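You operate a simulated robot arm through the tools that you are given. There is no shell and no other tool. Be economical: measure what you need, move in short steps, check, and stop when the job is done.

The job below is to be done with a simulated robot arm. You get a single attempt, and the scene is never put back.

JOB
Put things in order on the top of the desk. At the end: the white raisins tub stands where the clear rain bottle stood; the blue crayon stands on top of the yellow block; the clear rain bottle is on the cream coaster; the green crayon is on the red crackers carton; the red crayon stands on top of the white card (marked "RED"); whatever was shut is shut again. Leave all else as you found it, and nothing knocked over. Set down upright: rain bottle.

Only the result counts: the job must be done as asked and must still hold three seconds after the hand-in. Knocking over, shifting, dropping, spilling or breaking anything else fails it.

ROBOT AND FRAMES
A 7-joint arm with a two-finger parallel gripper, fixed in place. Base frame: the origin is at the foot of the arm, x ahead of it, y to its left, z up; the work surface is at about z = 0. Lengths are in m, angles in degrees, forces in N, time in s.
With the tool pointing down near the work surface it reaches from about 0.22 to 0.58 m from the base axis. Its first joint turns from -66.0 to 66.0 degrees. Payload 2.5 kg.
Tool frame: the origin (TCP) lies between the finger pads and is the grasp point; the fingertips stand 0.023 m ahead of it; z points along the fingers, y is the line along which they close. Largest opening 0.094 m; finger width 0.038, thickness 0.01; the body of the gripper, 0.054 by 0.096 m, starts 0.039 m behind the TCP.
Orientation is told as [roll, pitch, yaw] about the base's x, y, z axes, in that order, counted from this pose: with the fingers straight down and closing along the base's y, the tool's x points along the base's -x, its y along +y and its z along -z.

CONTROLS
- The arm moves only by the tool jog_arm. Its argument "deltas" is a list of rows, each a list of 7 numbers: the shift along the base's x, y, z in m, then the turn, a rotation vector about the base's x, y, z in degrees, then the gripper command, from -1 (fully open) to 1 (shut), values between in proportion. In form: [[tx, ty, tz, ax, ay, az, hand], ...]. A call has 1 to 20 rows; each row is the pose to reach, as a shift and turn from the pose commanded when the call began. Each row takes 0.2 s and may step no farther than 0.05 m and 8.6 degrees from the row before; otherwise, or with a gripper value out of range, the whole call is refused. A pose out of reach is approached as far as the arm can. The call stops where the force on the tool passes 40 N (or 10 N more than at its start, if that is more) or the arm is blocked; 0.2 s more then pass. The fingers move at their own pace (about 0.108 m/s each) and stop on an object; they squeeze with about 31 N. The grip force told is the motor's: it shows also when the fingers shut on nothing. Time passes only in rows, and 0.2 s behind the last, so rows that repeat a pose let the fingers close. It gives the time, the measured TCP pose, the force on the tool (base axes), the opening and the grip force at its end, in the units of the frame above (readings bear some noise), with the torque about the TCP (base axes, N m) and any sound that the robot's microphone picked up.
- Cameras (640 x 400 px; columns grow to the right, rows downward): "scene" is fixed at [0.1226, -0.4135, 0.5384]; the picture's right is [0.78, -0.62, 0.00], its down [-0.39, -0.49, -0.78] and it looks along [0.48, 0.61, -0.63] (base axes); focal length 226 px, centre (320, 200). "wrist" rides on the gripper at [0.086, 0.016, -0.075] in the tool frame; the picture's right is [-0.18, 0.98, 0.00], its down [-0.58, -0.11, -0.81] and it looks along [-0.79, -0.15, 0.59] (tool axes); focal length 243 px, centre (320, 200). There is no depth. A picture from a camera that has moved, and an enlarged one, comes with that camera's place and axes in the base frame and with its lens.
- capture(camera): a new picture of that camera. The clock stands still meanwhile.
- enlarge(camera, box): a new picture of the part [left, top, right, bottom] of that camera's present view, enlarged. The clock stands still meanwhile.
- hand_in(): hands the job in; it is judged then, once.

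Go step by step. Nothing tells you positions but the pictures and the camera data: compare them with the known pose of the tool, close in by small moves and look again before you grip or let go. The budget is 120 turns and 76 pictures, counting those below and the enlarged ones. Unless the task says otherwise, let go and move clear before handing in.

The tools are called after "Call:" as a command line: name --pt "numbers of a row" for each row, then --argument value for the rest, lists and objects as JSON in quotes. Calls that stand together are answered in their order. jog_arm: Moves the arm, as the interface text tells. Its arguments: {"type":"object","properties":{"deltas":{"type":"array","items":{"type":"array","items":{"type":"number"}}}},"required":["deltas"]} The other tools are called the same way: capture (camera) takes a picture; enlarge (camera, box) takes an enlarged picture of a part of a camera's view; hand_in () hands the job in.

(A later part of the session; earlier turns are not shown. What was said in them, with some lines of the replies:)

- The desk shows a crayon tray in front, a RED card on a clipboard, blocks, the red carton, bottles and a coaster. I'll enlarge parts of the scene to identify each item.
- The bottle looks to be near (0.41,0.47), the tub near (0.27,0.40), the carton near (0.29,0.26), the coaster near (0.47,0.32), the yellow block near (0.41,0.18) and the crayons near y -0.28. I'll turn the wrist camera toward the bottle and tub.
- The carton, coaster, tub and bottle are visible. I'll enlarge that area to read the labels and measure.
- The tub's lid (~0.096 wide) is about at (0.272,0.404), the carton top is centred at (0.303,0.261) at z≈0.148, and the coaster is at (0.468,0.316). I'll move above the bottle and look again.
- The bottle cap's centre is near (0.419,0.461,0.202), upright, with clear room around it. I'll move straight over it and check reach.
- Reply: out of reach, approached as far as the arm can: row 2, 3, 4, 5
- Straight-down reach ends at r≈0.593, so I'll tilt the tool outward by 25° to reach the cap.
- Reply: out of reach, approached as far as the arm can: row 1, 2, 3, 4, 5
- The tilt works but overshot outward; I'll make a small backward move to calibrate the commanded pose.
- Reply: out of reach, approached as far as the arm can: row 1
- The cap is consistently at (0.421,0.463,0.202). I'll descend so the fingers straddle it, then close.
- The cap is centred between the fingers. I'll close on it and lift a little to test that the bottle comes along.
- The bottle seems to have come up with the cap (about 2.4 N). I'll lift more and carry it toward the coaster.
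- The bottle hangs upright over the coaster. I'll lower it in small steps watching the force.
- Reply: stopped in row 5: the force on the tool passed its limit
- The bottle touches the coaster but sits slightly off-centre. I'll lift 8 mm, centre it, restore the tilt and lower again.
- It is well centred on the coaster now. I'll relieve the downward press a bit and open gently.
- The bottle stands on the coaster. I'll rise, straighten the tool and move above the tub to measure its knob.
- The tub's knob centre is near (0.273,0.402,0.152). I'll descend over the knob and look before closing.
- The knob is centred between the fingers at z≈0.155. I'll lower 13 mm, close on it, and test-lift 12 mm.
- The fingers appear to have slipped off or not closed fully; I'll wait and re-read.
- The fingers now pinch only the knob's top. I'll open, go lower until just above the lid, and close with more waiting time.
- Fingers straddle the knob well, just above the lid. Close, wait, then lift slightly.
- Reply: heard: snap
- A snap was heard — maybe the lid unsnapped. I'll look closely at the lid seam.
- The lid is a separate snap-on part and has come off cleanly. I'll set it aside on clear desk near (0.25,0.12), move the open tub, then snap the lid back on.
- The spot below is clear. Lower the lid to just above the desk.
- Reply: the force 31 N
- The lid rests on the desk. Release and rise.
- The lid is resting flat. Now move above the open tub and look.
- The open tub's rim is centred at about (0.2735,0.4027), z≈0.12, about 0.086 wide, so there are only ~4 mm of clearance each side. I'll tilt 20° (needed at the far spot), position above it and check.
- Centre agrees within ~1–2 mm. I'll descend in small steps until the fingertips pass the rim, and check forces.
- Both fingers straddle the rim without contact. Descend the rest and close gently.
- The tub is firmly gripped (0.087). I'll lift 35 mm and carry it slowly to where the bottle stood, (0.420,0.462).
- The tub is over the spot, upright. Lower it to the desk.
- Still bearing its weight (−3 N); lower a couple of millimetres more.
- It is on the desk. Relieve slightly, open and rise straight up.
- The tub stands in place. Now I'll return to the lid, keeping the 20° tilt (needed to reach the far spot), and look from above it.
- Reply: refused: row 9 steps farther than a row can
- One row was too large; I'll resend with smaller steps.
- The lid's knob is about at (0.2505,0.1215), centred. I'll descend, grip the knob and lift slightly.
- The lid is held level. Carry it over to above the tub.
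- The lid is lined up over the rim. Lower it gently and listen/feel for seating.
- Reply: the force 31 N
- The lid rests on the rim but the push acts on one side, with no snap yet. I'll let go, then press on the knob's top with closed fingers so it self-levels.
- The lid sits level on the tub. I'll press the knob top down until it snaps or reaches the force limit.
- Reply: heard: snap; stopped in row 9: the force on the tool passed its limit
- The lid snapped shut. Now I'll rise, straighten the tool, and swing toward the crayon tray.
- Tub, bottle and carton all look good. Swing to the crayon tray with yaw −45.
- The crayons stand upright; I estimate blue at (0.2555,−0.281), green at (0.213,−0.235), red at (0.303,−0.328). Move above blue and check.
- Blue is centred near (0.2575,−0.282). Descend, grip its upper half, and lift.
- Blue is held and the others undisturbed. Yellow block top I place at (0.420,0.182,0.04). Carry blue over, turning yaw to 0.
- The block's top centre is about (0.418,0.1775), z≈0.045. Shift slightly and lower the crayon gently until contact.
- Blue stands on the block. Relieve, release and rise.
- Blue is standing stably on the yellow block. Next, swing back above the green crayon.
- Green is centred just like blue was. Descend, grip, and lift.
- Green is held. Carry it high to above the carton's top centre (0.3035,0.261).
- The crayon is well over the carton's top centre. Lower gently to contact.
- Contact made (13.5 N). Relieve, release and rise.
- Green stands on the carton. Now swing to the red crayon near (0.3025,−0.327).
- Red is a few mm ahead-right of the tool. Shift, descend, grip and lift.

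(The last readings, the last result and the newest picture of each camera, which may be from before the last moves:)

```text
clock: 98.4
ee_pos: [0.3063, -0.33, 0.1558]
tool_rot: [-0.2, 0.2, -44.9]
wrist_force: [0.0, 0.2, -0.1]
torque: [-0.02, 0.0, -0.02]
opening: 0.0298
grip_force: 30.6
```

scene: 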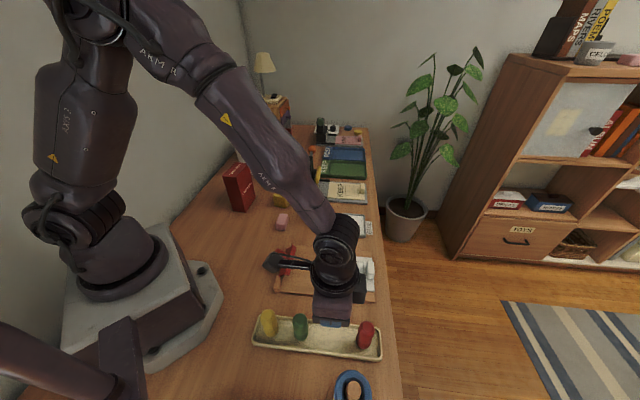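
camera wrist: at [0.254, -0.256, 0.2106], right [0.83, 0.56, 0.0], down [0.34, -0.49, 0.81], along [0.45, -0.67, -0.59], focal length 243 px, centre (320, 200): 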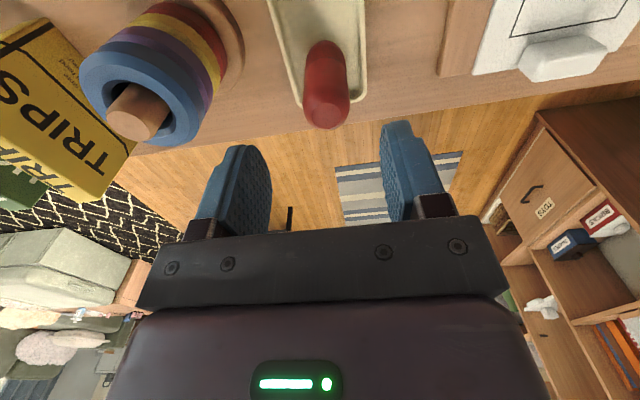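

Red is held. Carry it over the card's printed box at about (0.410,−0.1985) and check.

Call:
jog_arm --pt "0.02 0.025 0 0 0 0 1" --pt "0.045 0.055 0 0 0 0 1" --pt "0.07 0.088 0 0 0 0 1" --pt "0.09 0.115 0 0 0 0 1" --pt "0.1037 0.1315 -0.02 0 0 0 1" --pt "0.1037 0.1315 -0.05 0 0 0 1" --pt "0.1037 0.1315 -0.055 0 0 0 1" --pt "0.1037 0.1315 -0.055 0 0 0 1"

Call:
enlarge --camera "scene" --box '[290, 220, 400, 310]'

Call:
capture --camera "wrist"

```text
clock: 100.2
ee_pos: [0.409, -0.1988, 0.1033]
tool_rot: [-0.2, 0.0, -45.0]
wrist_force: [-0.3, 0.2, -0.1]
torque: [0.02, -0.01, -0.01]
opening: 0.0296
grip_force: 31.1
```

```text
4.44 times, centred on (345, 265) of scene
camera zoom: at [0.1226, -0.4135, 0.5384], right [0.78, -0.62, 0.0], down [-0.39, -0.49, -0.78], along [0.48, 0.61, -0.63], focal length 1004 px, centre (209, -89)
```

zoom: 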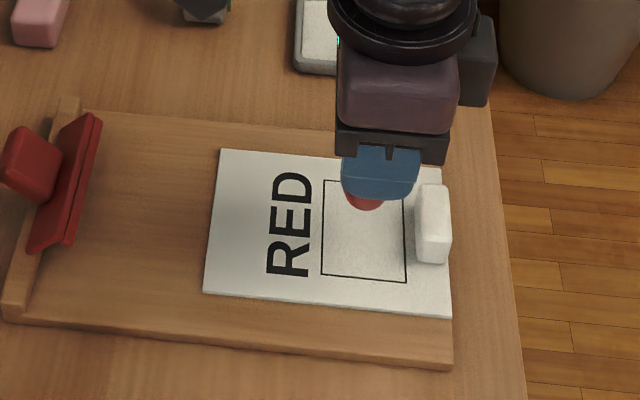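

```text
4 pictures are left
camera wrist: at [0.3609, -0.1263, 0.1772], right [0.83, 0.56, 0.0], down [0.34, -0.49, 0.81], along [0.45, -0.67, -0.59], focal length 243 px, centre (320, 200)
```

wrist: 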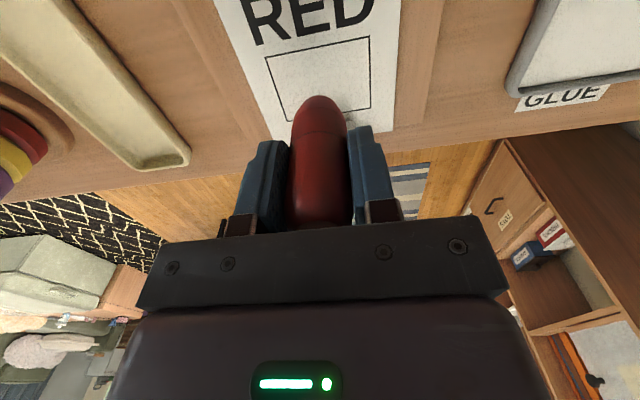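

The crayon is over the box centre. Lower gently to contact.

Call:
jog_arm --pt "-0.002 0 -0.012 0 0 0 1" --pt "-0.002 0 -0.024 0 0 0 1" --pt "-0.002 0 -0.028 0 0 0 1" --pt "-0.002 0 -0.03 0 0 0 1" --pt "-0.002 0 -0.03 0 0 0 1"

```text
clock: 101.4
ee_pos: [0.4079, -0.2003, 0.0726]
tool_rot: [-0.2, 0.1, -45.0]
wrist_force: [0.0, -0.6, -0.8]
torque: [-0.01, -0.02, -0.01]
opening: 0.0296
grip_force: 30.9
```

Call:
jog_arm --pt "0 0 -0.001 0 0 0 1" --pt "0 0 -0.002 0 0 0 1" --pt "0 0 -0.003 0 0 0 1" --pt "0 0 -0.003 0 0 0 1"

```text
clock: 102.4
ee_pos: [0.4083, -0.1995, 0.0695]
tool_rot: [-0.2, 0.1, -45.0]
wrist_force: [0.5, -0.2, -0.4]
torque: [-0.01, 0.0, 0.0]
opening: 0.0296
grip_force: 30.8
```

Call:
jog_arm --pt "0 0 -0.001 0 0 0 1" --pt "0 0 -0.002 0 0 0 1" --pt "0 0 -0.003 0 0 0 1" --pt "0 0 -0.003 0 0 0 1"

```text
clock: 103.4
ee_pos: [0.4089, -0.2005, 0.0671]
tool_rot: [-0.2, 0.0, -44.9]
wrist_force: [-1.9, -0.5, 13.9]
torque: [-0.1, 0.28, -0.04]
opening: 0.0297
grip_force: 31.2
```

Contact on the card (14 N). Relieve, release and rise.

Call:
jog_arm --pt "0 0 0.0012 0 0 0 1" --pt "0 0 0.0012 0 0 0 0.2" --pt "0 0 0.0012 0 0 0 0" --pt "0 0 0.0012 0 0 0 -0.3" --pt "0 0 0.0012 0 0 0 -0.3" --pt "0 0 0.02 0 0 0 -0.3" --pt "0 0 0.05 0 0 0 -0.3" --pt "0 0 0.09 0 0 0 -0.3" --pt "-0.03 0.03 0.12 0 0 0 -0.3" --pt "-0.06 0.06 0.15 0 0 0 -0.3" --pt "-0.09 0.09 0.17 0 0 0 -0.3" --pt "-0.12 0.11 0.19 0 0 0 -0.3" --pt "-0.12 0.11 0.19 0 0 0 -0.3"

Call:
capture --camera "scene"

```text
refused: row 9 steps farther than a row can; nothing moved
```

```text
3 pictures are left
```

scene: 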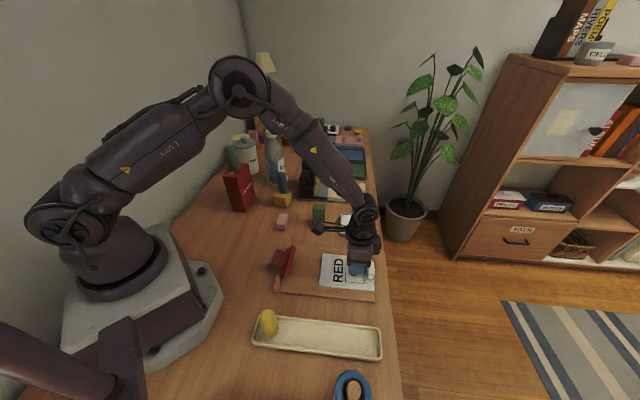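

The row was refused for step size; resend with smaller steps.

Call:
jog_arm --pt "0 0 0.0012 0 0 0 1" --pt "0 0 0.0012 0 0 0 0.2" --pt "0 0 0.0012 0 0 0 0" --pt "0 0 0.0012 0 0 0 -0.3" --pt "0 0 0.0012 0 0 0 -0.3" --pt "0 0 0.02 0 0 0 -0.3" --pt "0 0 0.05 0 0 0 -0.3" --pt "0 0 0.09 0 0 0 -0.3" --pt "0 0 0.13 0 0 0 -0.3" --pt "-0.02 0.02 0.15 0 0 0 -0.3" --pt "-0.045 0.045 0.17 0 0 0 -0.3" --pt "-0.07 0.07 0.19 0 0 0 -0.3" --pt "-0.1 0.1 0.2 0 0 0 -0.3" --pt "-0.1 0.1 0.2 0 0 0 -0.3"

Call:
capture --camera "scene"

```text
clock: 106.4
ee_pos: [0.3075, -0.0992, 0.2668]
tool_rot: [-0.3, 0.1, -45.0]
wrist_force: [1.1, -0.3, 0.5]
torque: [0.01, 0.01, 0.05]
opening: 0.0611
grip_force: 0.1
```

```text
2 pictures are left
```

scene: 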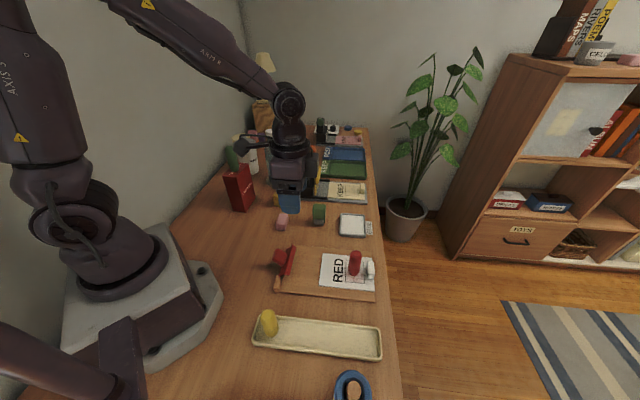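

Red stands on the card, and all the other placed items were last seen standing with the arm clear. I'm handing in.

Call:
hand_in

```text
The job is handed in.
```

The job is handed in, with every item placed as asked:

- **Raisins tub:** it stands where the rain bottle stood. Its lid came off in the grip, so I moved the tub open and snapped the lid back on.
- **Rain bottle:** it stands upright on the cream coaster.
- **Crayons:** blue stands on the yellow block, green on the crackers carton, and red on the "RED" card.

My pictures showed nothing else knocked over or moved.
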